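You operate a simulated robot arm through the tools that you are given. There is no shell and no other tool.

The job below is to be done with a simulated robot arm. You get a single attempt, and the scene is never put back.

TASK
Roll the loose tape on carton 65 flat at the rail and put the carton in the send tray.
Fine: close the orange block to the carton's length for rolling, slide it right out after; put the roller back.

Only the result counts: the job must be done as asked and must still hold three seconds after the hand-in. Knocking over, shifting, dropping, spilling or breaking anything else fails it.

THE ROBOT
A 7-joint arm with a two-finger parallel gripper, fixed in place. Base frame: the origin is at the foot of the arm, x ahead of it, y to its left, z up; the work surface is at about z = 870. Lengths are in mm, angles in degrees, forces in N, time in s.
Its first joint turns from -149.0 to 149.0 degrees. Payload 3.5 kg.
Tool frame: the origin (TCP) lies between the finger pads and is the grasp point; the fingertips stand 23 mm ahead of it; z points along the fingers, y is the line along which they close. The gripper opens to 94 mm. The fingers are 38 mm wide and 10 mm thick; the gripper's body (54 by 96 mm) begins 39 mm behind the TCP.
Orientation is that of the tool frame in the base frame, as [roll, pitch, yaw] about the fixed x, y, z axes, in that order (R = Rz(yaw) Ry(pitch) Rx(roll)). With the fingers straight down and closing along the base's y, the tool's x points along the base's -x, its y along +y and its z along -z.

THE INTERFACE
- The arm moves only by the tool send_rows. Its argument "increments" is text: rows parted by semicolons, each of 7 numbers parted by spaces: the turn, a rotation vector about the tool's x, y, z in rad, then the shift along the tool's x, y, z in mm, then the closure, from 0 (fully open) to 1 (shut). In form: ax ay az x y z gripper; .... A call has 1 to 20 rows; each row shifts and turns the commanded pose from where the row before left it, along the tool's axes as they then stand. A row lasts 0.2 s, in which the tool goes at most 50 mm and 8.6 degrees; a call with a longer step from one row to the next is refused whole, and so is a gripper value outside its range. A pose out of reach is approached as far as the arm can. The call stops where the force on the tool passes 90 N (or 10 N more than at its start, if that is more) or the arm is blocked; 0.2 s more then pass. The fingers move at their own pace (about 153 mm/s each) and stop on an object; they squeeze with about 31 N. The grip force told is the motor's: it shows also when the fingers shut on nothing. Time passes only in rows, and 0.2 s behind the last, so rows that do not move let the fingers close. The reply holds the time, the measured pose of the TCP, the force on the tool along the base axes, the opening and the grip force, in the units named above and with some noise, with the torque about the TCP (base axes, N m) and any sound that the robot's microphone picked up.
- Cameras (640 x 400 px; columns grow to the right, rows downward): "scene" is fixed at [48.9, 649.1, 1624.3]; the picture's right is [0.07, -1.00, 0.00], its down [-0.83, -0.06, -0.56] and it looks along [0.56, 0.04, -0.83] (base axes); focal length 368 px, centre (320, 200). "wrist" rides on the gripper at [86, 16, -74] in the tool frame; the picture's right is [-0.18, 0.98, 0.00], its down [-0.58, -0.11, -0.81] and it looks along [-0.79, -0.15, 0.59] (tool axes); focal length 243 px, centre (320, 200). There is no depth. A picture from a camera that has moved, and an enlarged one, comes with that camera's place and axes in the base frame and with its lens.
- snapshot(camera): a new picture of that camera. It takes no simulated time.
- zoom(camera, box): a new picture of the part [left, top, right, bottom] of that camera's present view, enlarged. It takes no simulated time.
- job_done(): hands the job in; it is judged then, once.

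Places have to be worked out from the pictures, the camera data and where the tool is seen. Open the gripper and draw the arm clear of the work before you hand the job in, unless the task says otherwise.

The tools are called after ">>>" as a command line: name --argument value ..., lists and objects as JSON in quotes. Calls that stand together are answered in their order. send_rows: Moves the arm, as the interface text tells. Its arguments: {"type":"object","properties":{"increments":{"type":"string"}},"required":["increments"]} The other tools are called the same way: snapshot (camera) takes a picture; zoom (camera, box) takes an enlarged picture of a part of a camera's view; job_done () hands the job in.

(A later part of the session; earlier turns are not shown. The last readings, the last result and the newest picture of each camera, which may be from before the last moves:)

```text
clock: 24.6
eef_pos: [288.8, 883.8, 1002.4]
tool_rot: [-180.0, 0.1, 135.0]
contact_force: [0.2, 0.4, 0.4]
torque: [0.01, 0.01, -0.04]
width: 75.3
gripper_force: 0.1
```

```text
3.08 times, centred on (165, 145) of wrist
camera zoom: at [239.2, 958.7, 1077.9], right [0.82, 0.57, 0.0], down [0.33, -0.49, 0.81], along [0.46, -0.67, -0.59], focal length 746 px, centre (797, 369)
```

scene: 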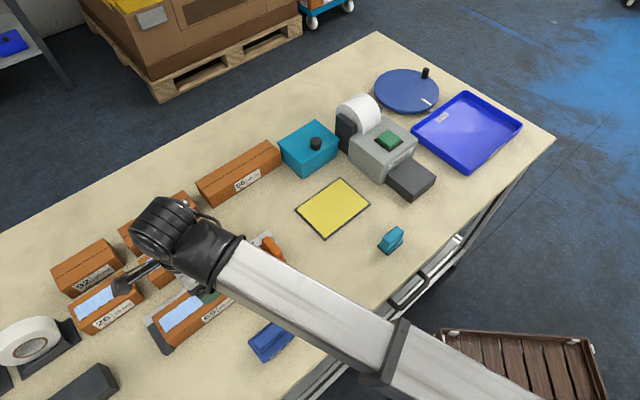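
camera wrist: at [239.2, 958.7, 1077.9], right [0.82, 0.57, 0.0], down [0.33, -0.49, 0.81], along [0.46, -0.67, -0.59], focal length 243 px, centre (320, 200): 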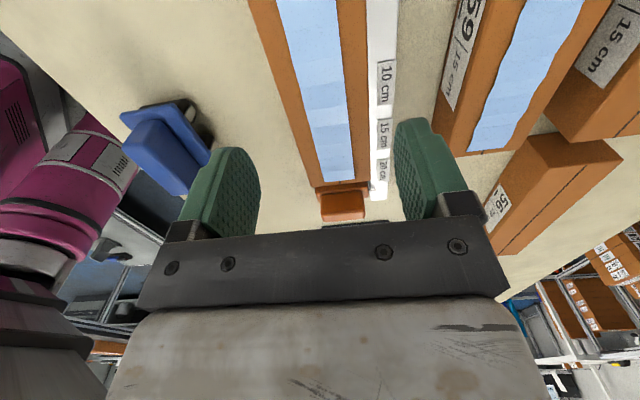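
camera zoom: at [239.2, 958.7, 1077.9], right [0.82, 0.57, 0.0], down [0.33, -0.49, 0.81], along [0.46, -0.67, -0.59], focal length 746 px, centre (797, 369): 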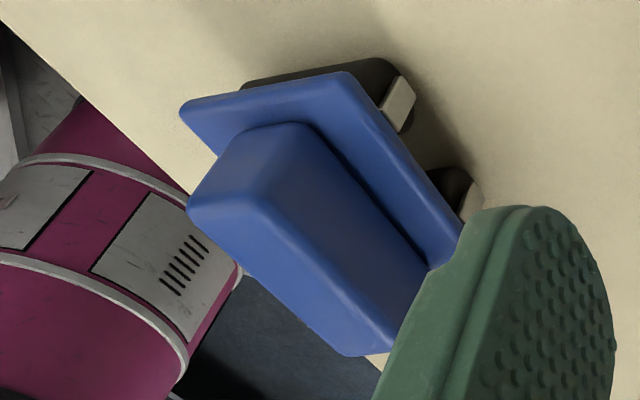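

The roller's wheels roll along its long axis, which is already parallel to the rail. Now I'll move over the orange block, offset so that the pads' left edges stay clear of the carton.

>>> send_rows --increments "0 0 0 -40 0.5 0 0;0 0 0 -40 0.5 0 0;0 0 0 -40 0.5 0 0;0 0 0 -40 0.4 0 0;0 0 0 -7 0 0 0;0 0 0 0 0 0 0;0 0 0 0 0 0 0"

>>> snapshot --camera "wrist"

>>> zoom --camera "scene" --box '[140, 220, 310, 350]'

```text
clock: 26.2
eef_pos: [410.5, 767.1, 1001.8]
tool_rot: [179.9, -0.1, 135.0]
contact_force: [-0.1, 0.3, -0.1]
torque: [0.01, 0.0, -0.02]
width: 93.8
gripper_force: 0.0
```

```text
taken
camera wrist: at [360.1, 841.5, 1077.8], right [0.82, 0.57, 0.0], down [0.33, -0.49, 0.81], along [0.46, -0.67, -0.59], focal length 243 px, centre (320, 200)
```

wrist: 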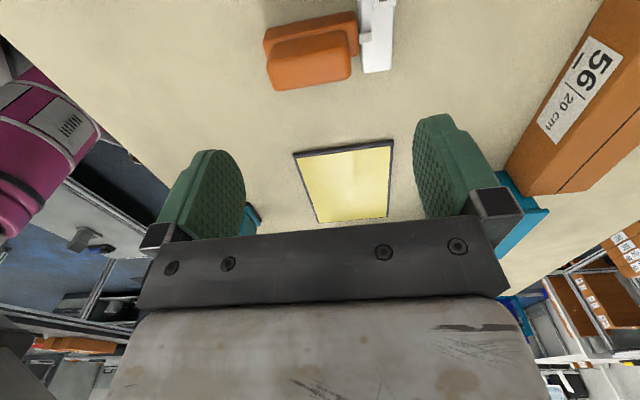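

```text
3.08 times, centred on (225, 285) of scene
camera zoom: at [48.9, 649.1, 1624.3], right [0.07, -1.0, 0.0], down [-0.83, -0.06, -0.56], along [0.56, 0.04, -0.83], focal length 1131 px, centre (612, -62)
```

zoom: 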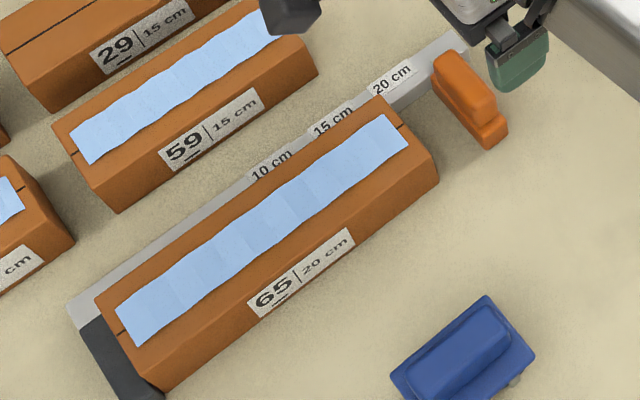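

The carton sits squarely in the bay. I'll zoom on the block from above to get the knob's exact place.

>>> zoom --camera "wrist" --box '[250, 0, 410, 100]'

>>> zoom --camera "scene" --box '[240, 220, 300, 270]'

```text
4.00 times, centred on (330, 50) of wrist
camera zoom: at [360.1, 841.5, 1077.8], right [0.82, 0.57, 0.0], down [0.33, -0.49, 0.81], along [0.46, -0.67, -0.59], focal length 970 px, centre (280, 800)
```

zoom: 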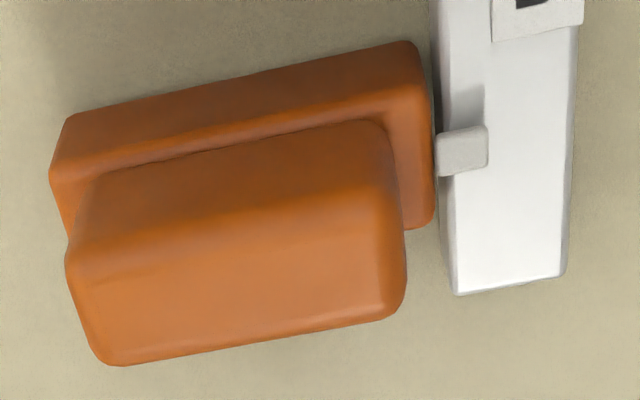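

```text
8.00 times, centred on (270, 245) of scene
camera zoom: at [48.9, 649.1, 1624.3], right [0.07, -1.0, 0.0], down [-0.83, -0.06, -0.56], along [0.56, 0.04, -0.83], focal length 2941 px, centre (720, -160)
```

zoom: 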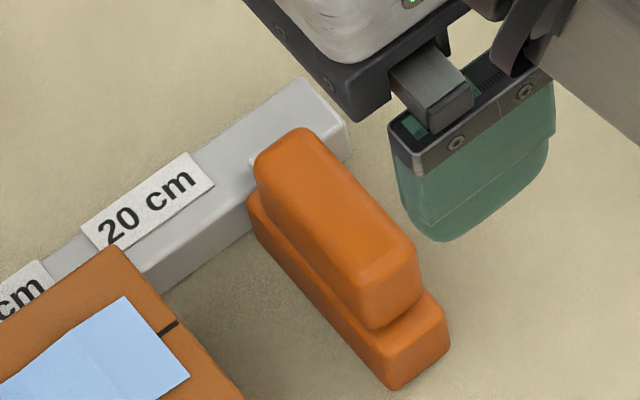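

Knob centre is at about s = -268, q = 831 with its top near z 928. I'll shift 3 mm and descend to grip it by its ends.

>>> send_rows --increments "0 0 0 3.3 -1.3 0 0;0 0 0 0 0 25 0;0 0 0 0 0 25 0;0 0 0 0 0 15 0;0 0 0 0 0 9 0;0 0 0 0 0 0 0"

>>> zoom --camera "scene" --box '[220, 200, 310, 270]'

>>> snapshot --camera "wrist"

```text
clock: 27.6
eef_pos: [409.0, 769.2, 927.7]
tool_rot: [-180.0, 0.1, 134.9]
contact_force: [1.0, -0.2, -0.6]
torque: [0.03, -0.01, -0.02]
width: 94.0
gripper_force: 0.1
```

```text
5.71 times, centred on (265, 235) of scene
camera zoom: at [48.9, 649.1, 1624.3], right [0.07, -1.0, 0.0], down [-0.83, -0.06, -0.56], along [0.56, 0.04, -0.83], focal length 2100 px, centre (634, 0)
```

zoom: 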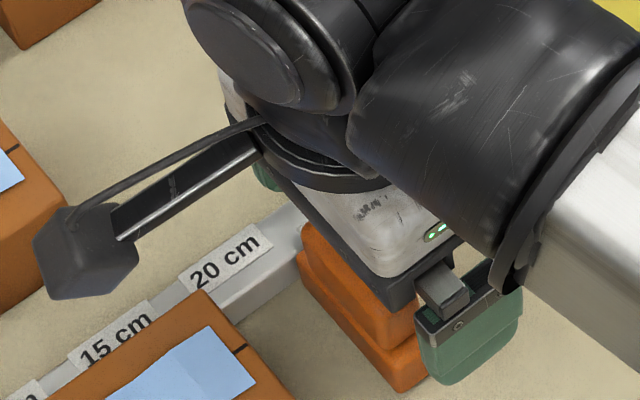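

```text
taken
camera wrist: at [357.6, 842.5, 1003.0], right [0.82, 0.57, 0.0], down [0.33, -0.49, 0.81], along [0.46, -0.67, -0.59], focal length 243 px, centre (320, 200)
```

wrist: 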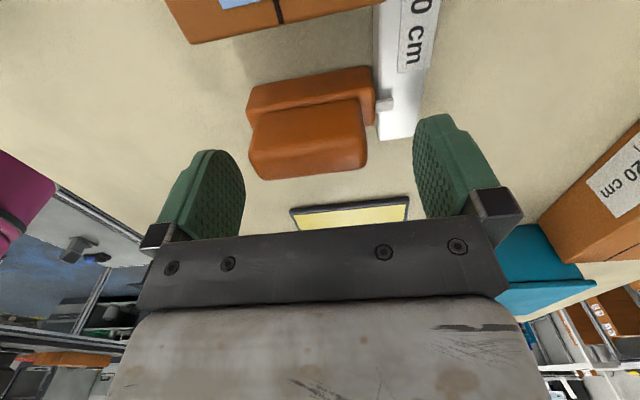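

The fingers straddle the knob with the tips above the block's base. Closing on it.

>>> send_rows --increments "0 0 0 0 -1.5 0 0;0 0 0 0 0 0 0.45;0 0 0 0 0 0 1;0 0 0 0 0 0 1;0 0 0 0 0 0 1"

>>> snapshot --camera "wrist"

```text
clock: 28.8
eef_pos: [406.8, 767.5, 928.0]
tool_rot: [-179.9, 0.0, 135.0]
contact_force: [-14.8, -15.1, -7.5]
torque: [-0.14, 0.3, 0.09]
width: 51.9
gripper_force: 45.1
```

```text
taken
camera wrist: at [355.6, 840.8, 1003.3], right [0.82, 0.57, 0.0], down [0.34, -0.49, 0.81], along [0.46, -0.67, -0.59], focal length 243 px, centre (320, 200)
```

wrist: 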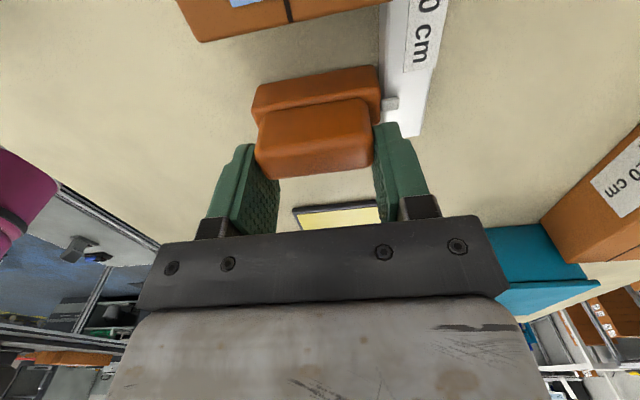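

The knob is held at 52 mm, with a 21 N sideways load because I'm a bit high across the rail. I'll relieve that by shifting 1.5 mm back.

>>> send_rows --increments "0 0 0 0 -1.5 0 1;0 0 0 0 0 0 1"

```text
clock: 29.4
eef_pos: [407.5, 766.4, 928.3]
tool_rot: [180.0, 0.0, 135.1]
contact_force: [-12.0, -13.1, -11.5]
torque: [-0.07, 0.28, 0.24]
width: 52.0
gripper_force: 44.9
```

The side load dropped only slightly, so I'll shift another 2 mm the same way.

>>> send_rows --increments "0 0 0 0 -2 0 1;0 0 0 0 0 0 1"

```text
clock: 30.0
eef_pos: [407.6, 766.3, 928.7]
tool_rot: [179.9, 0.0, 135.0]
contact_force: [1.8, 0.1, -11.5]
torque: [-0.56, 0.59, 0.24]
width: 51.8
gripper_force: 44.8
```

Sideways load is gone; a small upward pull of 11 N remains, which I'll relieve by lowering 1.5 mm. Then I'll slide the block toward the carton, 30 mm first.

>>> send_rows --increments "0 0 0 0 0 1.5 1;0 0 0 5 0 0 1;0 0 0 10 0 0 1;0 0 0 10 0 0 1;0 0 0 5 0 0 1;0 0 0 0 0 0 1"

>>> snapshot --camera "wrist"

>>> zoom --camera "scene" --box '[200, 210, 290, 280]'

```text
clock: 31.4
eef_pos: [385.8, 788.3, 928.9]
tool_rot: [179.8, -0.1, 135.0]
contact_force: [13.3, 11.7, 32.7]
torque: [0.01, -0.27, -0.17]
width: 52.0
gripper_force: 44.7
```

```text
taken
camera wrist: at [333.7, 862.1, 1003.5], right [0.83, 0.56, 0.0], down [0.33, -0.49, 0.81], along [0.46, -0.66, -0.59], focal length 243 px, centre (320, 200)
```

wrist: 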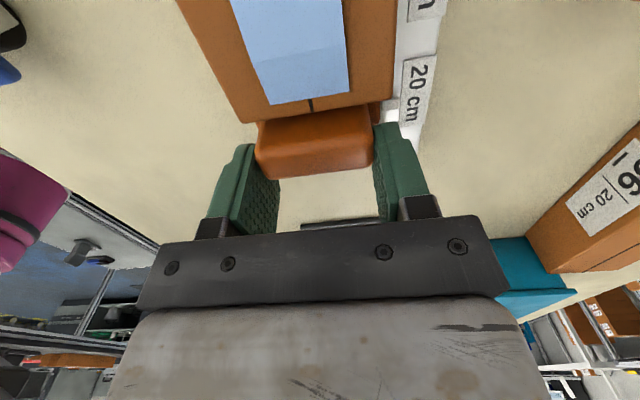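

```text
5.71 times, centred on (245, 245) of scene
camera zoom: at [48.9, 649.1, 1624.3], right [0.07, -1.0, 0.0], down [-0.83, -0.06, -0.56], along [0.56, 0.04, -0.83], focal length 2100 px, centre (749, -57)
```

zoom: 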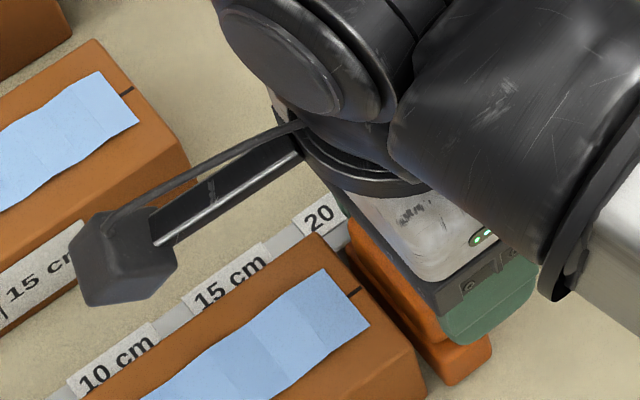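

The block follows the tool; about 12 mm remains. I'll relieve the vertical and side loads and slide 9 mm more.

>>> send_rows --increments "0 0 0 0 1 -0.8 1;0 0 0 4 0 0 1;0 0 0 5 0 0 1;0 0 0 0 0 0 1"

>>> zoom --camera "scene" --box '[210, 230, 270, 280]'

```text
clock: 32.4
eef_pos: [380.2, 793.4, 927.4]
tool_rot: [-179.9, 0.1, 134.8]
contact_force: [32.8, -4.3, 20.2]
torque: [0.6, 0.19, 0.07]
width: 51.9
gripper_force: 45.3
```

```text
8.00 times, centred on (240, 255) of scene
camera zoom: at [48.9, 649.1, 1624.3], right [0.07, -1.0, 0.0], down [-0.83, -0.06, -0.56], along [0.56, 0.04, -0.83], focal length 2941 px, centre (960, -240)
```

zoom: 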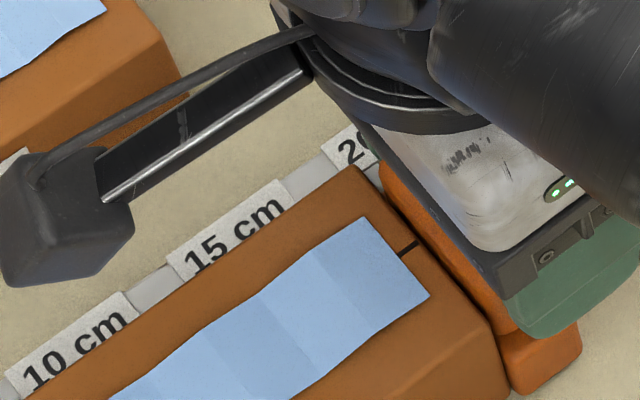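

There's now 26 N resisting along the rail, and the picture shows the block up against the carton's end. I'll ease the push a little, open and rise to inspect.

>>> send_rows --increments "0 0 0 -0.8 0 0 1;0 0 0 0 0 0 0.3;0 0 0 0 0 0 0;0 0 0 0 0 -20 0;0 0 0 0 0 -40 0;0 0 0 0 0 -40 0;0 0 0 0 0 0 0"

>>> snapshot --camera "wrist"

>>> zoom --camera "scene" --box '[130, 220, 290, 350]'

>>> zoom --camera "scene" --box '[220, 230, 280, 280]'

```text
clock: 34.0
eef_pos: [378.1, 793.5, 1028.9]
tool_rot: [180.0, 0.1, 134.9]
contact_force: [0.5, 0.2, 0.5]
torque: [-0.01, 0.02, -0.03]
width: 94.4
gripper_force: 0.0
```

```text
taken
camera wrist: at [326.3, 866.8, 1104.1], right [0.82, 0.57, 0.0], down [0.33, -0.49, 0.81], along [0.46, -0.67, -0.59], focal length 243 px, centre (320, 200)
```

wrist: 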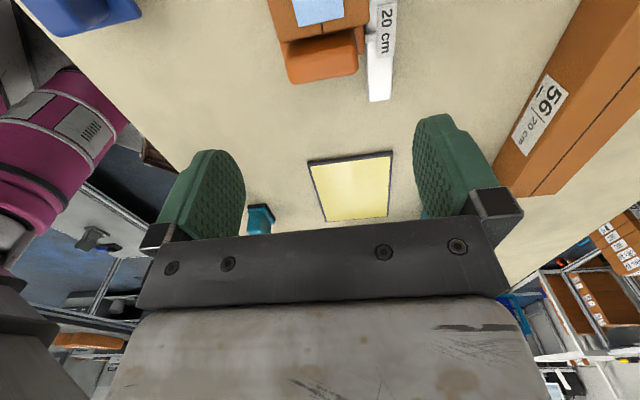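

```text
3.08 times, centred on (210, 285) of scene
camera zoom: at [48.9, 649.1, 1624.3], right [0.07, -1.0, 0.0], down [-0.83, -0.06, -0.56], along [0.56, 0.04, -0.83], focal length 1131 px, centre (658, -62)
```

zoom: 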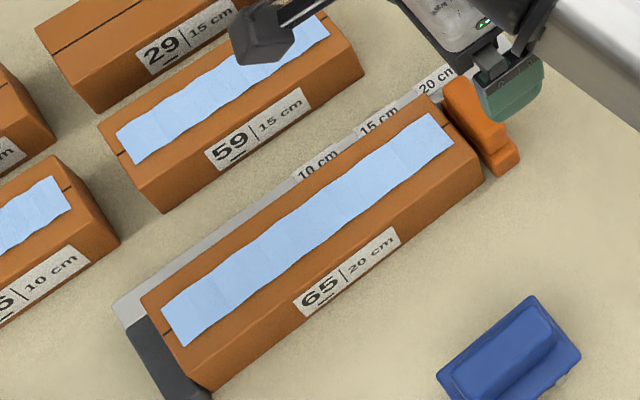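

```text
8.00 times, centred on (250, 255) of scene
camera zoom: at [48.9, 649.1, 1624.3], right [0.07, -1.0, 0.0], down [-0.83, -0.06, -0.56], along [0.56, 0.04, -0.83], focal length 2941 px, centre (880, -240)
```

zoom: 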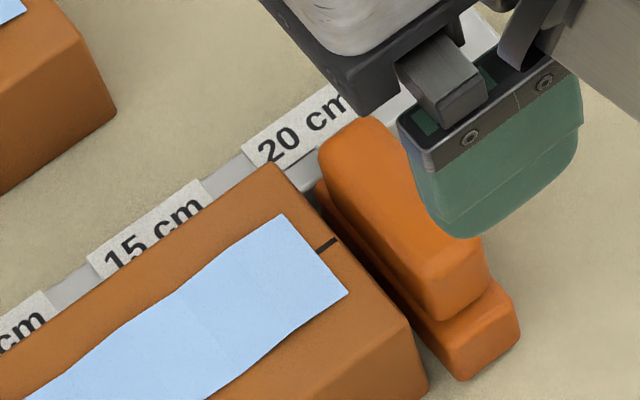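

After release there seems to be a gap between block and carton again. I'll zoom closely to measure it.

>>> zoom --camera "scene" --box '[236, 240, 284, 290]'

>>> zoom --camera "wrist" --box '[260, 0, 420, 105]'

>>> zoom --camera "scene" --box '[136, 300, 200, 355]'

```text
8.00 times, centred on (260, 265) of scene
camera zoom: at [48.9, 649.1, 1624.3], right [0.07, -1.0, 0.0], down [-0.83, -0.06, -0.56], along [0.56, 0.04, -0.83], focal length 2941 px, centre (800, -320)
```

zoom: 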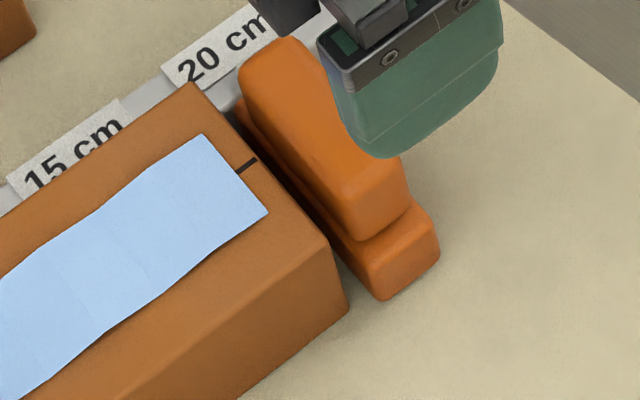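

```text
3.81 times, centred on (340, 52) of wrist
camera zoom: at [326.3, 866.8, 1104.1], right [0.82, 0.57, 0.0], down [0.33, -0.49, 0.81], along [0.46, -0.67, -0.59], focal length 924 px, centre (244, 762)
```

zoom: 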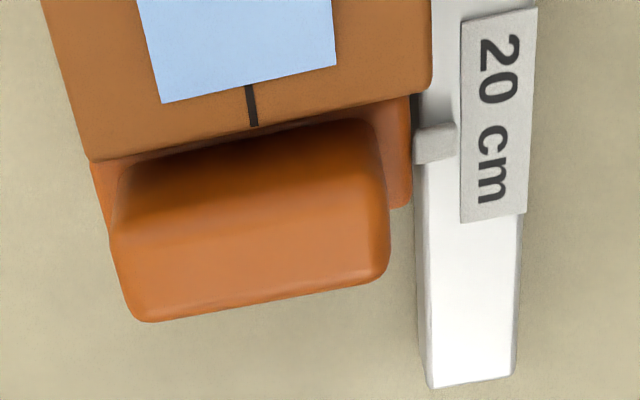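

```text
7.27 times, centred on (168, 328) of scene
camera zoom: at [48.9, 649.1, 1624.3], right [0.07, -1.0, 0.0], down [-0.83, -0.06, -0.56], along [0.56, 0.04, -0.83], focal length 2673 px, centre (1426, -727)
```

zoom: 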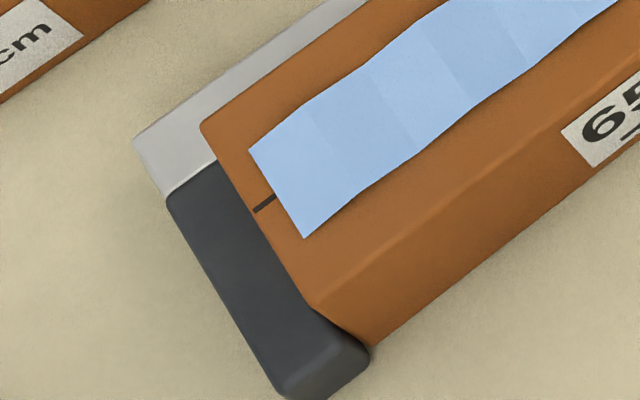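

The block has ended up about 8 mm short of the carton after the release. I'll push it again more gently from its right side with closed fingers, so that nothing pulls it back on letting go.

>>> send_rows --increments "0 0 0 -20 1 0 0.6;0 0 0 -20 1.5 0 1;0 0 0 0 0 0 1;0 0 0 0 0 0 1"

>>> snapshot --camera "wrist"

>>> zoom --camera "scene" --box '[236, 220, 300, 280]'

```text
clock: 35.0
eef_pos: [409.2, 767.0, 1027.6]
tool_rot: [179.9, 0.0, 135.0]
contact_force: [0.5, -0.7, 0.1]
torque: [-0.02, -0.01, -0.01]
width: 0.0
gripper_force: 31.3
```

```text
taken
camera wrist: at [357.5, 840.2, 1104.1], right [0.82, 0.57, 0.0], down [0.33, -0.49, 0.81], along [0.46, -0.67, -0.59], focal length 243 px, centre (320, 200)
```

wrist: 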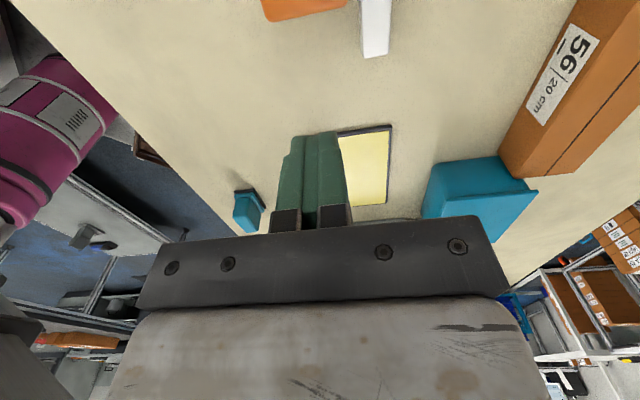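

```text
6.67 times, centred on (268, 250) of scene
camera zoom: at [48.9, 649.1, 1624.3], right [0.07, -1.0, 0.0], down [-0.83, -0.06, -0.56], along [0.56, 0.04, -0.83], focal length 2450 px, centre (667, -133)
```

zoom: 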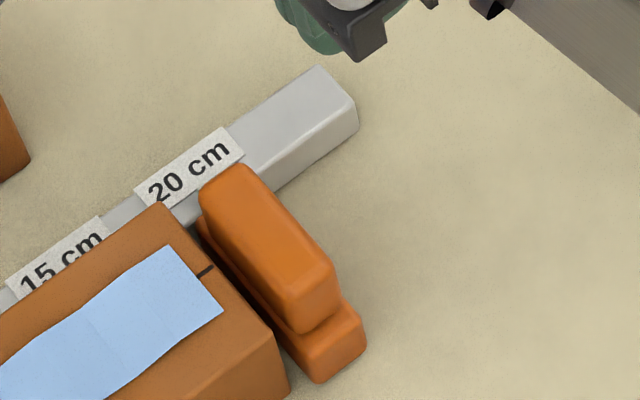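

The block spans s = -308 to -288 and my closed fingers' edge is at about -272. I'll descend beside it and push about 22 mm, then check the force.

>>> send_rows --increments "0 0 0 0 0 40 1;0 0 0 0 0 40 1;0 0 0 0 0 30 1;0 0 0 0 0 12 1;0 0 0 8 0 0 1;0 0 0 6 0 0 1;0 0 0 4 0 0 1;0 0 0 0 0 0 1"

>>> zoom --camera "scene" --box '[220, 220, 300, 290]'

```text
clock: 36.8
eef_pos: [397.0, 780.4, 905.7]
tool_rot: [179.9, 0.0, 134.9]
contact_force: [2.2, -3.2, -2.1]
torque: [-0.01, 0.0, -0.01]
width: 0.1
gripper_force: 30.7
```

```text
5.71 times, centred on (260, 255) of scene
camera zoom: at [48.9, 649.1, 1624.3], right [0.07, -1.0, 0.0], down [-0.83, -0.06, -0.56], along [0.56, 0.04, -0.83], focal length 2100 px, centre (663, -114)
```

zoom: 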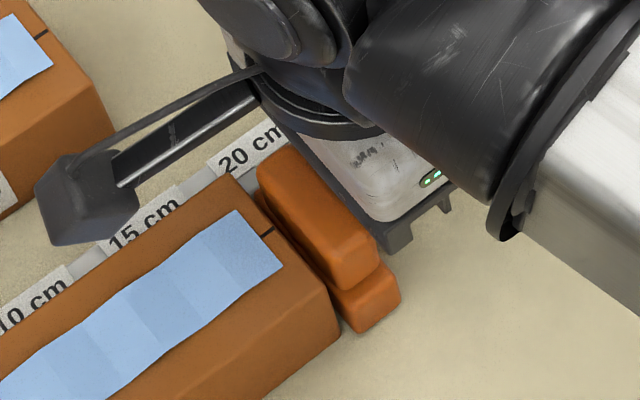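

Contact with the block at about 4 N. Continuing in 2 mm steps and watching the force.

>>> send_rows --increments "0 0 0 2 0 0 1;0 0 0 2 0 0 1;0 0 0 0 0 0 1"

>>> zoom --camera "scene" --box '[236, 240, 284, 290]'

```text
clock: 37.6
eef_pos: [394.2, 782.9, 906.2]
tool_rot: [-179.9, 0.1, 135.0]
contact_force: [5.3, -4.9, -0.9]
torque: [0.05, 0.0, 0.04]
width: 0.0
gripper_force: 31.5
```

```text
8.00 times, centred on (260, 265) of scene
camera zoom: at [48.9, 649.1, 1624.3], right [0.07, -1.0, 0.0], down [-0.83, -0.06, -0.56], along [0.56, 0.04, -0.83], focal length 2941 px, centre (800, -320)
```

zoom: 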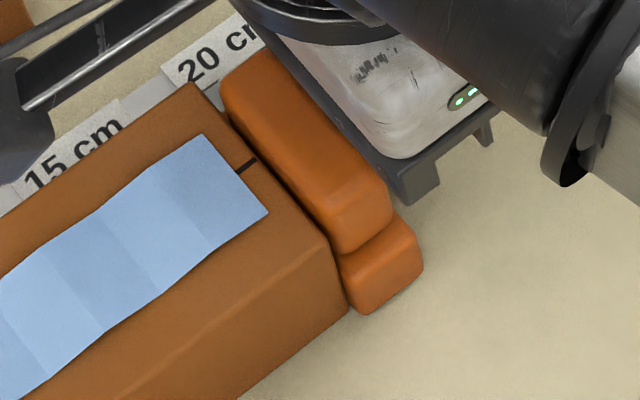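

The block moved to about 2 mm from the carton with 7 N of push. Two more millimetres in small steps.

>>> send_rows --increments "0 0 0 1 0 0 1;0 0 0 1 0 0 1;0 0 0 0 0 0 1"

>>> zoom --camera "scene" --box '[236, 240, 284, 290]'

```text
clock: 38.4
eef_pos: [393.6, 782.1, 906.1]
tool_rot: [-180.0, 0.1, 134.9]
contact_force: [20.9, -17.3, 10.8]
torque: [0.18, 0.3, 0.07]
width: 0.0
gripper_force: 31.1
```

```text
8.00 times, centred on (260, 265) of scene
camera zoom: at [48.9, 649.1, 1624.3], right [0.07, -1.0, 0.0], down [-0.83, -0.06, -0.56], along [0.56, 0.04, -0.83], focal length 2941 px, centre (800, -320)
```

zoom: 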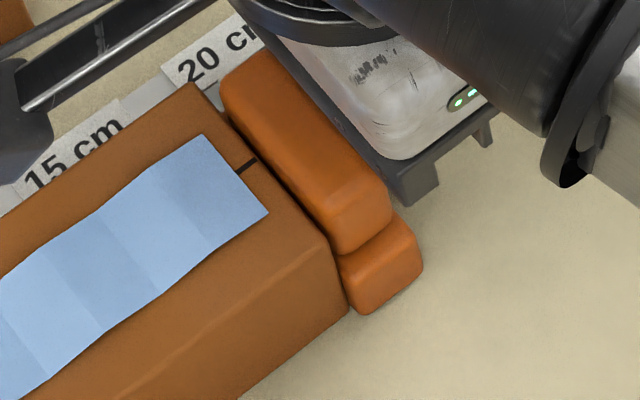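

The force jumped to 27 N with no further motion: the block is tight against the carton. I'll back off gently to the right and check whether it stays.

>>> send_rows --increments "0 0 0 -1 0 0 1;0 0 0 -1 0 0 1;0 0 0 -3 0 0 1;0 0 0 -8 0 0 1;0 0 0 0 0 0 1"

>>> zoom --camera "scene" --box '[236, 240, 284, 290]'

```text
clock: 39.6
eef_pos: [400.9, 774.6, 905.1]
tool_rot: [-180.0, 0.0, 135.1]
contact_force: [-0.2, -0.1, 0.7]
torque: [0.03, 0.0, 0.0]
width: 0.0
gripper_force: 31.3
```

```text
8.00 times, centred on (260, 265) of scene
camera zoom: at [48.9, 649.1, 1624.3], right [0.07, -1.0, 0.0], down [-0.83, -0.06, -0.56], along [0.56, 0.04, -0.83], focal length 2941 px, centre (800, -320)
```

zoom: 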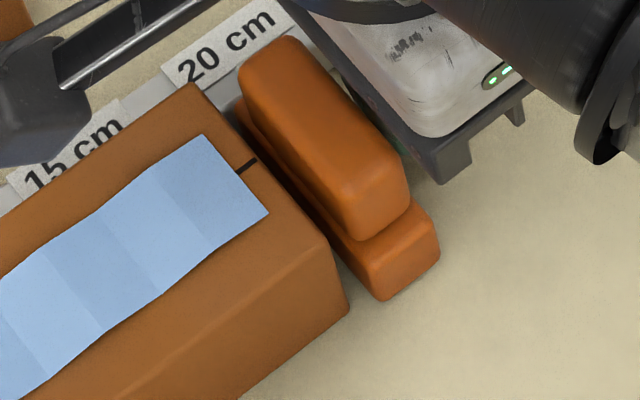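

The block returned by itself to the same place: its pointer clicks into the "20 cm" mark, which is the carton's length, so it's properly set. Now I'll rise and go over to the roller with open fingers.

>>> send_rows --increments "0 0 0 -4 0 -10 1;0 0 0 0 0 -40 1;0 0 0 0 0 -40 0.5;0 0 0 0 0 -30 0;0 0 0 25 -29 0 0;0 0 0 25 -29 0 0;0 0 0 25 -29 0 0;0 0 0 25 -29 0 0;0 0 0 20.4 -29 0 0;0 0 0 0 0 0 0"

>>> snapshot --camera "wrist"

>>> snapshot --camera "scene"

```text
clock: 41.8
eef_pos: [217.9, 754.9, 1023.7]
tool_rot: [-180.0, 0.1, 134.9]
contact_force: [0.6, -0.7, -0.4]
torque: [0.03, 0.01, 0.01]
width: 94.0
gripper_force: 0.0
```

```text
taken
camera wrist: at [165.9, 828.3, 1099.1], right [0.82, 0.57, 0.0], down [0.33, -0.49, 0.81], along [0.46, -0.67, -0.59], focal length 243 px, centre (320, 200)
```

wrist: 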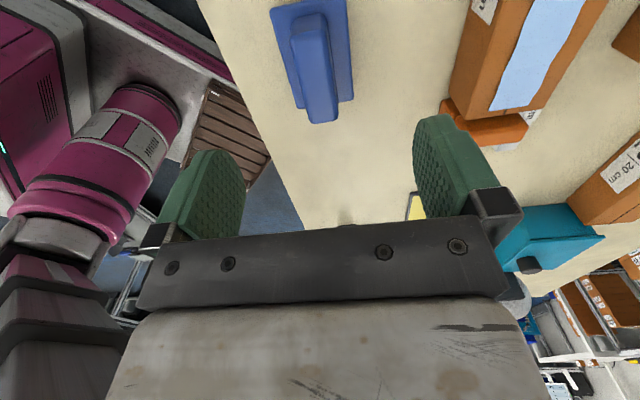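

```text
taken
```

scene: 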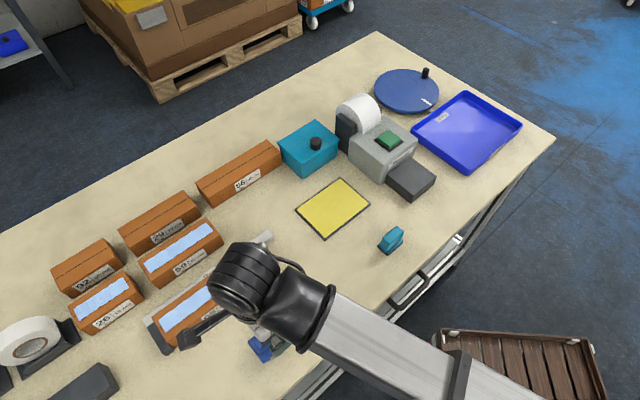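

The roller is right under the tool. I'll zoom the wrist view to work out its heights, angle and centre.

>>> zoom --camera "wrist" --box '[250, 0, 400, 130]'

>>> zoom --camera "scene" --box '[230, 300, 326, 360]'

```text
3.08 times, centred on (325, 65) of wrist
camera zoom: at [165.9, 828.3, 1099.1], right [0.82, 0.57, 0.0], down [0.33, -0.49, 0.81], along [0.46, -0.67, -0.59], focal length 746 px, centre (305, 615)
```

zoom: 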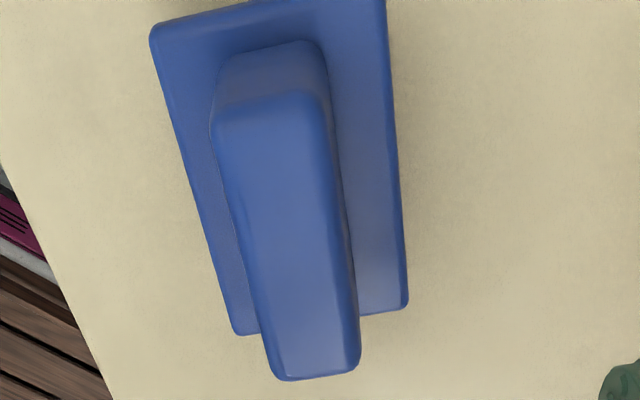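

```text
6.67 times, centred on (278, 330) of scene
camera zoom: at [48.9, 649.1, 1624.3], right [0.07, -1.0, 0.0], down [-0.83, -0.06, -0.56], along [0.56, 0.04, -0.83], focal length 2450 px, centre (600, -667)
```

zoom: 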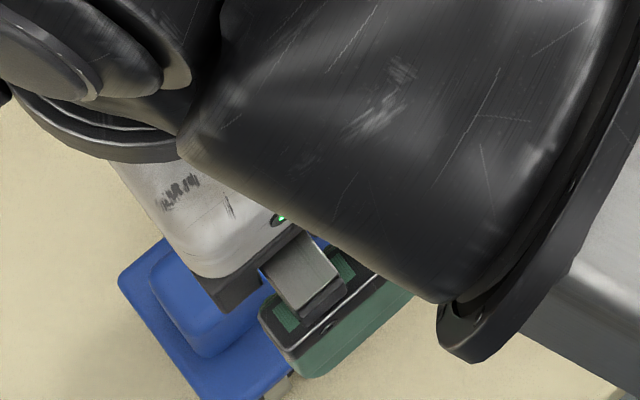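

The roller's plate is at z ≈ 903, its handle (60 x 22 mm) tops out at about z 936, centred at s ≈ -382, q ≈ 685. I'll centre and descend so the fingertips stop just above the plate.

>>> send_rows --increments "0 0 0 2.3 -2.5 0 0;0 0 0 0 0 30 0;0 0 0 0 0 30 0;0 0 0 0 0 20 0;0 0 0 0 0 10 0;0 0 0 0 0 0 0"

>>> snapshot --camera "wrist"

>>> zoom --camera "scene" --box '[220, 290, 330, 370]'

```text
clock: 43.2
eef_pos: [214.3, 755.4, 933.6]
tool_rot: [-179.9, 0.0, 135.0]
contact_force: [0.3, 0.0, 0.4]
torque: [-0.02, -0.02, 0.03]
width: 94.1
gripper_force: 0.1
```

```text
taken
camera wrist: at [162.8, 829.1, 1009.8], right [0.82, 0.57, 0.0], down [0.33, -0.49, 0.81], along [0.46, -0.67, -0.59], focal length 243 px, centre (320, 200)
```

wrist: 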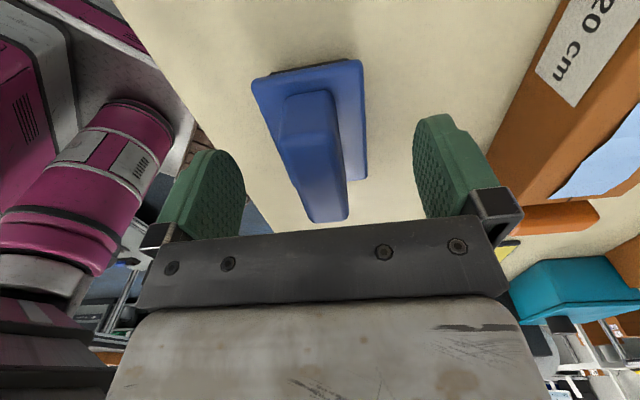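

```text
5.00 times, centred on (275, 330) of scene
camera zoom: at [48.9, 649.1, 1624.3], right [0.07, -1.0, 0.0], down [-0.83, -0.06, -0.56], along [0.56, 0.04, -0.83], focal length 1838 px, centre (545, -450)
```

zoom: 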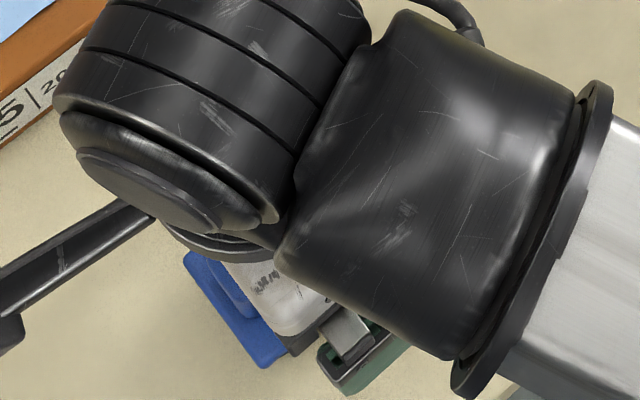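

Everything lines up: the handle is between the open fingers. Down another 5 mm and grip.

>>> send_rows --increments "0 0 0 0 0 5 0;0 0 0 0 0 0 0;0 0 0 0 0 0 0.6;0 0 0 0 0 0 1;0 0 0 0 0 0 1;0 0 0 0 0 0 1"

>>> snapshot --camera "wrist"

```text
clock: 44.6
eef_pos: [213.1, 755.9, 929.9]
tool_rot: [180.0, 0.0, 135.0]
contact_force: [-0.9, -1.2, -0.2]
torque: [0.0, 0.05, -0.04]
width: 23.6
gripper_force: 31.1
```

```text
taken
camera wrist: at [162.3, 829.2, 1005.2], right [0.82, 0.57, 0.0], down [0.33, -0.49, 0.81], along [0.46, -0.67, -0.59], focal length 243 px, centre (320, 200)
```

wrist: 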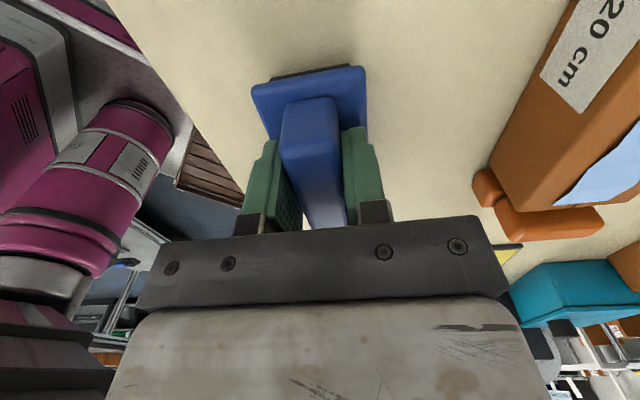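

The roller is gripped at 23.6 mm; I note this pose (213.5, 755.6) for putting it back. Lifting it 90 mm and moving over the carton's right end.

>>> send_rows --increments "0 0 0 0 0 -10 1;0 0 0 0 0 -30 1;0 0 0 0 0 -50 1;0 0 0 -9.6 36.6 0 1;0 0 0 -9.6 36.6 0 1;0 0 0 -9.6 36.6 0 1;0 0 0 -9.6 36.6 0 1;0 0 0 0 0 0 1;0 0 0 0 0 0 1"

>>> snapshot --camera "wrist"

>>> zoom --camera "scene" --box '[130, 200, 300, 350]'

```text
clock: 46.6
eef_pos: [343.2, 832.9, 1019.0]
tool_rot: [-180.0, 0.0, 135.0]
contact_force: [0.8, 0.1, -2.1]
torque: [-0.02, 0.0, 0.0]
width: 23.5
gripper_force: 31.0
```

```text
taken
camera wrist: at [292.5, 906.2, 1095.6], right [0.82, 0.57, 0.0], down [0.33, -0.49, 0.81], along [0.46, -0.67, -0.59], focal length 243 px, centre (320, 200)
```

wrist: 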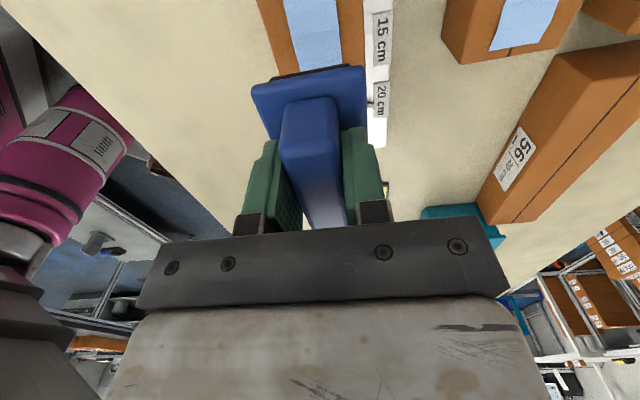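

```text
2.67 times, centred on (215, 275) of scene
camera zoom: at [48.9, 649.1, 1624.3], right [0.07, -1.0, 0.0], down [-0.83, -0.06, -0.56], along [0.56, 0.04, -0.83], focal length 980 px, centre (600, 0)
```

zoom: 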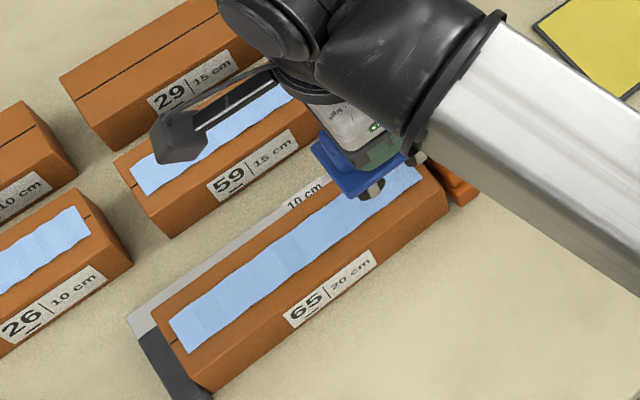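

The roller is held level over the carton's right end. Let me zoom to see its wheels relative to the carton before lowering.

>>> zoom --camera "scene" --box '[205, 235, 275, 290]'

>>> zoom --camera "wrist" --box '[220, 0, 400, 140]'

```text
7.27 times, centred on (240, 262) of scene
camera zoom: at [48.9, 649.1, 1624.3], right [0.07, -1.0, 0.0], down [-0.83, -0.06, -0.56], along [0.56, 0.04, -0.83], focal length 2673 px, centre (902, -254)
```

zoom: 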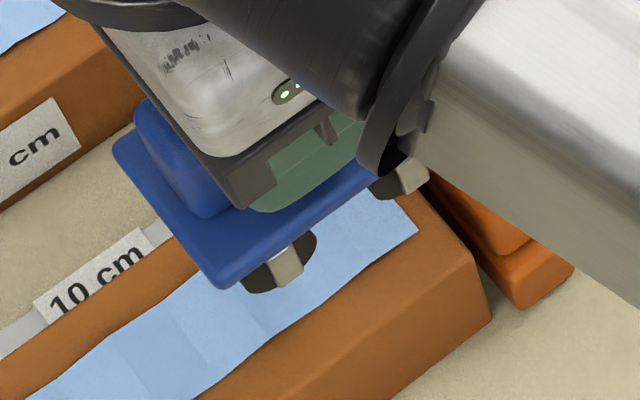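

```text
2.86 times, centred on (310, 70) of wrist
camera zoom: at [292.5, 906.2, 1095.6], right [0.82, 0.57, 0.0], down [0.33, -0.49, 0.81], along [0.46, -0.67, -0.59], focal length 693 px, centre (349, 571)
```

zoom: 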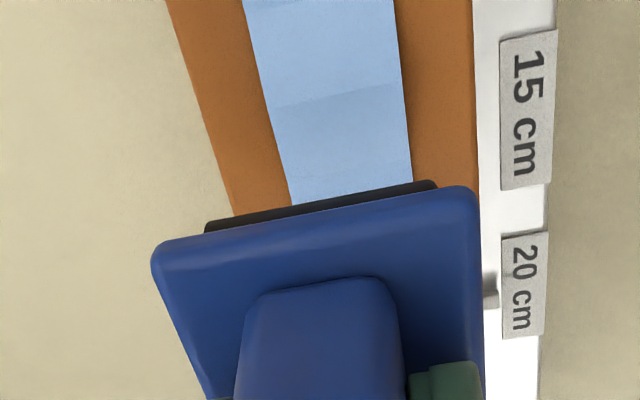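

Wheels sit at ±20 mm from the handle's centre. I'll shift 2 mm right so the right wheel lands near the tape's end, and lower until just above contact.

>>> send_rows --increments "0 0 0 -2.3 0 10 1;0 0 0 0 0 12 1;0 0 0 0 0 10 1;0 0 0 0 0 3 1;0 0 0 0 0 0 1"

>>> zoom --camera "scene" --box '[205, 235, 275, 290]'

```text
clock: 47.8
eef_pos: [346.4, 830.0, 985.6]
tool_rot: [180.0, 0.0, 135.1]
contact_force: [0.5, -0.3, -1.6]
torque: [0.02, -0.04, 0.03]
width: 23.7
gripper_force: 31.3
```

```text
7.27 times, centred on (240, 262) of scene
camera zoom: at [48.9, 649.1, 1624.3], right [0.07, -1.0, 0.0], down [-0.83, -0.06, -0.56], along [0.56, 0.04, -0.83], focal length 2673 px, centre (902, -254)
```

zoom: 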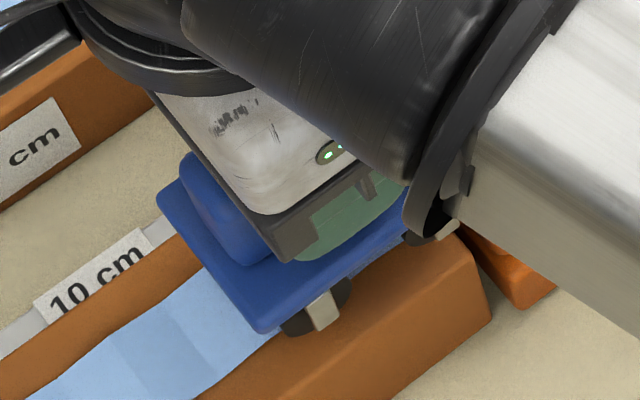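

Still no contact at z 985. Going down in small steps and watching the force.

>>> send_rows --increments "0 0 0 0 0 2 1;0 0 0 0 0 2 1;0 0 0 0 0 1.5 1;0 0 0 0 0 0 1"

```text
clock: 48.8
eef_pos: [345.5, 829.5, 979.9]
tool_rot: [-180.0, 0.0, 135.0]
contact_force: [0.5, 0.1, -1.5]
torque: [0.0, -0.01, -0.03]
width: 23.7
gripper_force: 31.5
```

>>> send_rows --increments "0 0 0 0 0 1 1;0 0 0 0 0 1 1;0 0 0 0 0 0 1"

```text
clock: 49.6
eef_pos: [345.1, 829.9, 976.8]
tool_rot: [-179.9, 0.1, 135.1]
contact_force: [-0.8, 0.1, -1.7]
torque: [0.0, -0.02, 0.02]
width: 23.8
gripper_force: 31.3
```

No force yet at z 977. I'll keep going in 1 mm steps.

>>> send_rows --increments "0 0 0 0 0 1 1;0 0 0 0 0 1 1;0 0 0 0 0 0 1"

>>> zoom --camera "scene" --box '[205, 235, 275, 290]'

```text
clock: 50.4
eef_pos: [345.6, 828.6, 976.8]
tool_rot: [179.9, 0.0, 135.0]
contact_force: [2.1, 2.1, 27.0]
torque: [0.01, -0.05, -0.02]
width: 24.0
gripper_force: 30.6
```

```text
7.27 times, centred on (240, 262) of scene
camera zoom: at [48.9, 649.1, 1624.3], right [0.07, -1.0, 0.0], down [-0.83, -0.06, -0.56], along [0.56, 0.04, -0.83], focal length 2673 px, centre (902, -254)
```

zoom: 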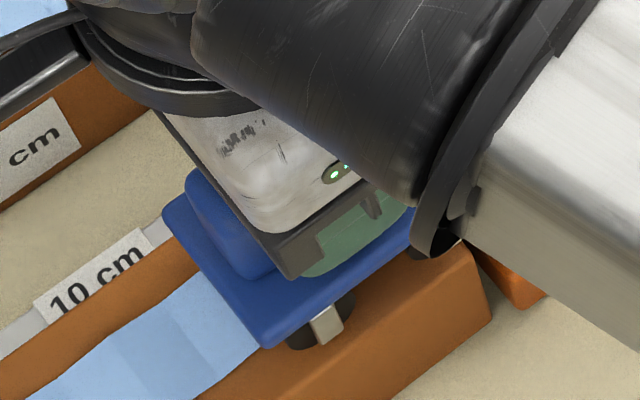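

Contact with 27 N down force at the right end of the tape. Rolling toward the stop now, in short runs so I can keep the force steady.

>>> send_rows --increments "0 0 0 6 0 0 1;0 0 0 6 0 0 1;0 0 0 6 0 0 1;0 0 0 6 0 0 1;0 0 0 6 0 0 1;0 0 0 0 0 0 1"

>>> zoom --camera "scene" --box '[180, 220, 290, 310]'

```text
clock: 51.8
eef_pos: [324.4, 849.6, 976.4]
tool_rot: [-180.0, 0.0, 135.0]
contact_force: [3.2, 2.2, 4.0]
torque: [0.18, -0.07, -0.03]
width: 23.4
gripper_force: 31.2
```

```text
4.44 times, centred on (235, 265) of scene
camera zoom: at [48.9, 649.1, 1624.3], right [0.07, -1.0, 0.0], down [-0.83, -0.06, -0.56], along [0.56, 0.04, -0.83], focal length 1634 px, centre (698, -89)
```

zoom: 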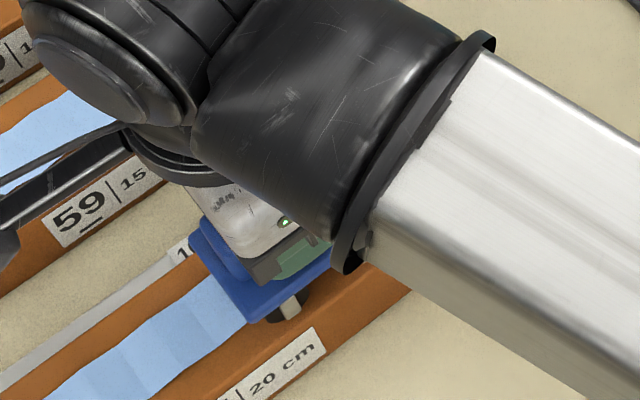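

The force fell to 4 N as it rolled, so I'll press 1 mm more before continuing; I'll repeat the full length anyway.

>>> send_rows --increments "0 0 0 0 0 1 1;0 0 0 0 0 0 1"

```text
clock: 52.4
eef_pos: [325.2, 849.9, 976.1]
tool_rot: [179.9, -0.1, 135.2]
contact_force: [0.8, 1.5, 17.3]
torque: [0.01, -0.02, 0.01]
width: 23.9
gripper_force: 31.2
```

Now 17 N. I'll add a little and continue toward the stop.

>>> send_rows --increments "0 0 0 0 0 0.5 1;0 0 0 6 0 0 1;0 0 0 6 0 0 1;0 0 0 6 0 0.2 1;0 0 0 6 0 0 1;0 0 0 0 0 0 1"

```text
clock: 53.8
eef_pos: [308.4, 867.8, 976.1]
tool_rot: [180.0, 0.0, 135.1]
contact_force: [-0.6, -0.3, 27.3]
torque: [-0.06, 0.0, 0.03]
width: 23.5
gripper_force: 31.1
```

Steady at 27 N. Continuing.

>>> send_rows --increments "0 0 0 6 0 0 1;0 0 0 6 0 0.1 1;0 0 0 6 0 0 1;0 0 0 6 0 0.1 1;0 0 0 6 0 0 1;0 0 0 0 0 0 1"

>>> zoom --camera "scene" --box '[130, 220, 290, 350]'

```text
clock: 55.2
eef_pos: [286.4, 888.5, 974.3]
tool_rot: [179.9, 0.0, 135.0]
contact_force: [-2.4, -1.1, 27.1]
torque: [-0.04, 0.07, -0.01]
width: 23.9
gripper_force: 30.6
```

```text
3.08 times, centred on (210, 285) of scene
camera zoom: at [48.9, 649.1, 1624.3], right [0.07, -1.0, 0.0], down [-0.83, -0.06, -0.56], along [0.56, 0.04, -0.83], focal length 1131 px, centre (658, -62)
```

zoom: 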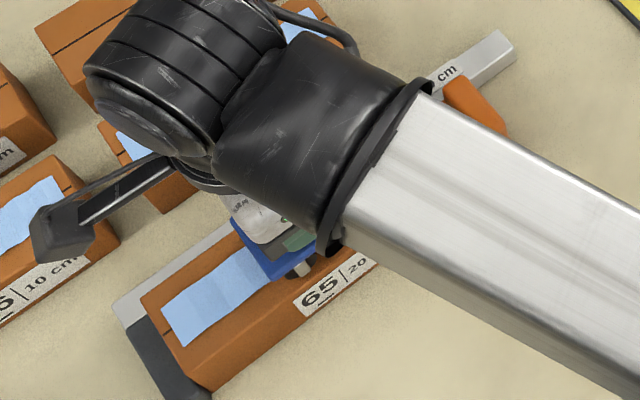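

Force holds at 27 N at mid-length. Continuing toward the stop.

>>> send_rows --increments "0 0 0 6 0 0 1;0 0 0 6 0 0.1 1;0 0 0 6 0 0 1;0 0 0 6 0 0.1 1;0 0 0 6 0 0 1;0 0 0 6 0 0.1 1;0 0 0 0 0 0 1"

```text
clock: 56.8
eef_pos: [261.4, 912.9, 973.6]
tool_rot: [179.9, 0.0, 135.0]
contact_force: [0.0, 0.2, 19.7]
torque: [-0.01, 0.02, 0.01]
width: 23.8
gripper_force: 31.0
```

20 N at s = -461. Pressing slightly more and rolling the remaining stretch to the stop end.

>>> send_rows --increments "0 0 0 0 0 0.4 1;0 0 0 6 0 0.1 1;0 0 0 6 0 0 1;0 0 0 6 0 0.1 1;0 0 0 6 0 0 1;0 0 0 6 0 0.1 1;0 0 0 0 0 0 1"

```text
clock: 58.4
eef_pos: [239.8, 935.0, 975.4]
tool_rot: [-180.0, -0.1, 135.0]
contact_force: [-4.4, -5.1, 20.8]
torque: [-0.15, 0.2, 0.03]
width: 23.9
gripper_force: 30.8
```

Nearly there (s = -492). 17 mm more brings the left wheel over the tape's left end.

>>> send_rows --increments "0 0 0 5 0 0.2 1;0 0 0 5 0 0.1 1;0 0 0 5 0 0.1 1;0 0 0 2.5 0 0 1;0 0 0 0 0 0 1"

>>> zoom --camera "scene" --box '[120, 240, 280, 360]'

>>> snapshot --camera "wrist"

```text
clock: 59.6
eef_pos: [227.1, 947.4, 974.8]
tool_rot: [180.0, 0.0, 135.0]
contact_force: [-3.1, -1.9, 13.3]
torque: [-0.02, 0.08, -0.03]
width: 23.7
gripper_force: 30.7
```

```text
3.33 times, centred on (200, 300) of scene
camera zoom: at [48.9, 649.1, 1624.3], right [0.07, -1.0, 0.0], down [-0.83, -0.06, -0.56], along [0.56, 0.04, -0.83], focal length 1225 px, centre (720, -133)
```

zoom: 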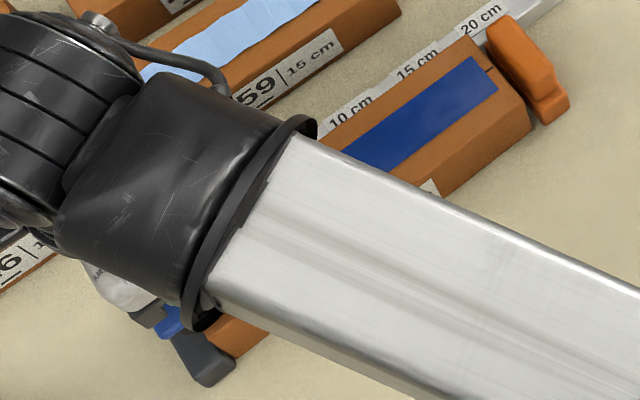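

```text
taken
camera wrist: at [176.3, 1021.2, 1049.9], right [0.82, 0.57, 0.0], down [0.33, -0.49, 0.81], along [0.46, -0.66, -0.59], focal length 243 px, centre (320, 200)
```

wrist: 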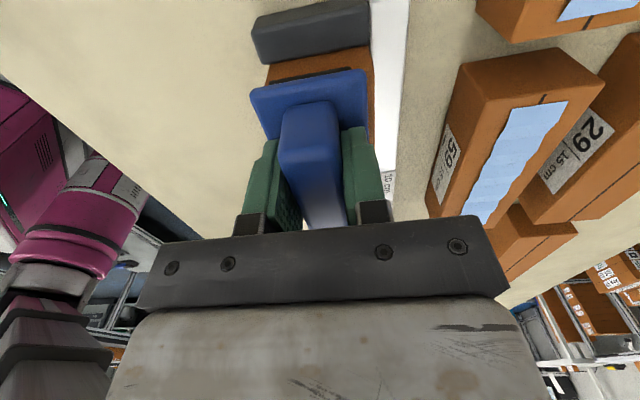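

The rolled tape has turned a flat dark blue, right up to its right end. I'll press a touch more at the left end, roll back a short way and return, then lift off and inspect.

>>> send_rows --increments "0 0 0 0 0 0.6 1;0 0 0 -6 0 0 1;0 0 0 -6 0 0 1;0 0 0 5 0 0 1;0 0 0 5 0 0 1;0 0 0 2 0 0 1;0 0 0 0 0 0 1"

>>> zoom --camera "scene" --box '[120, 280, 220, 360]'

```text
clock: 61.2
eef_pos: [228.6, 946.9, 975.2]
tool_rot: [179.9, 0.0, 135.0]
contact_force: [1.2, -0.6, 36.3]
torque: [-0.03, -0.04, 0.0]
width: 23.7
gripper_force: 30.9
```

```text
5.00 times, centred on (170, 320) of scene
camera zoom: at [48.9, 649.1, 1624.3], right [0.07, -1.0, 0.0], down [-0.83, -0.06, -0.56], along [0.56, 0.04, -0.83], focal length 1838 px, centre (1070, -400)
```

zoom: 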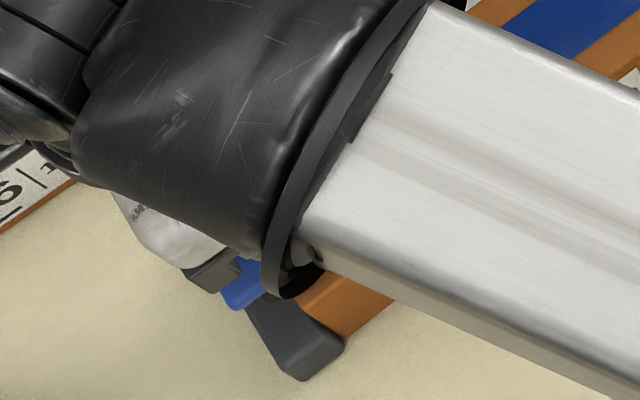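

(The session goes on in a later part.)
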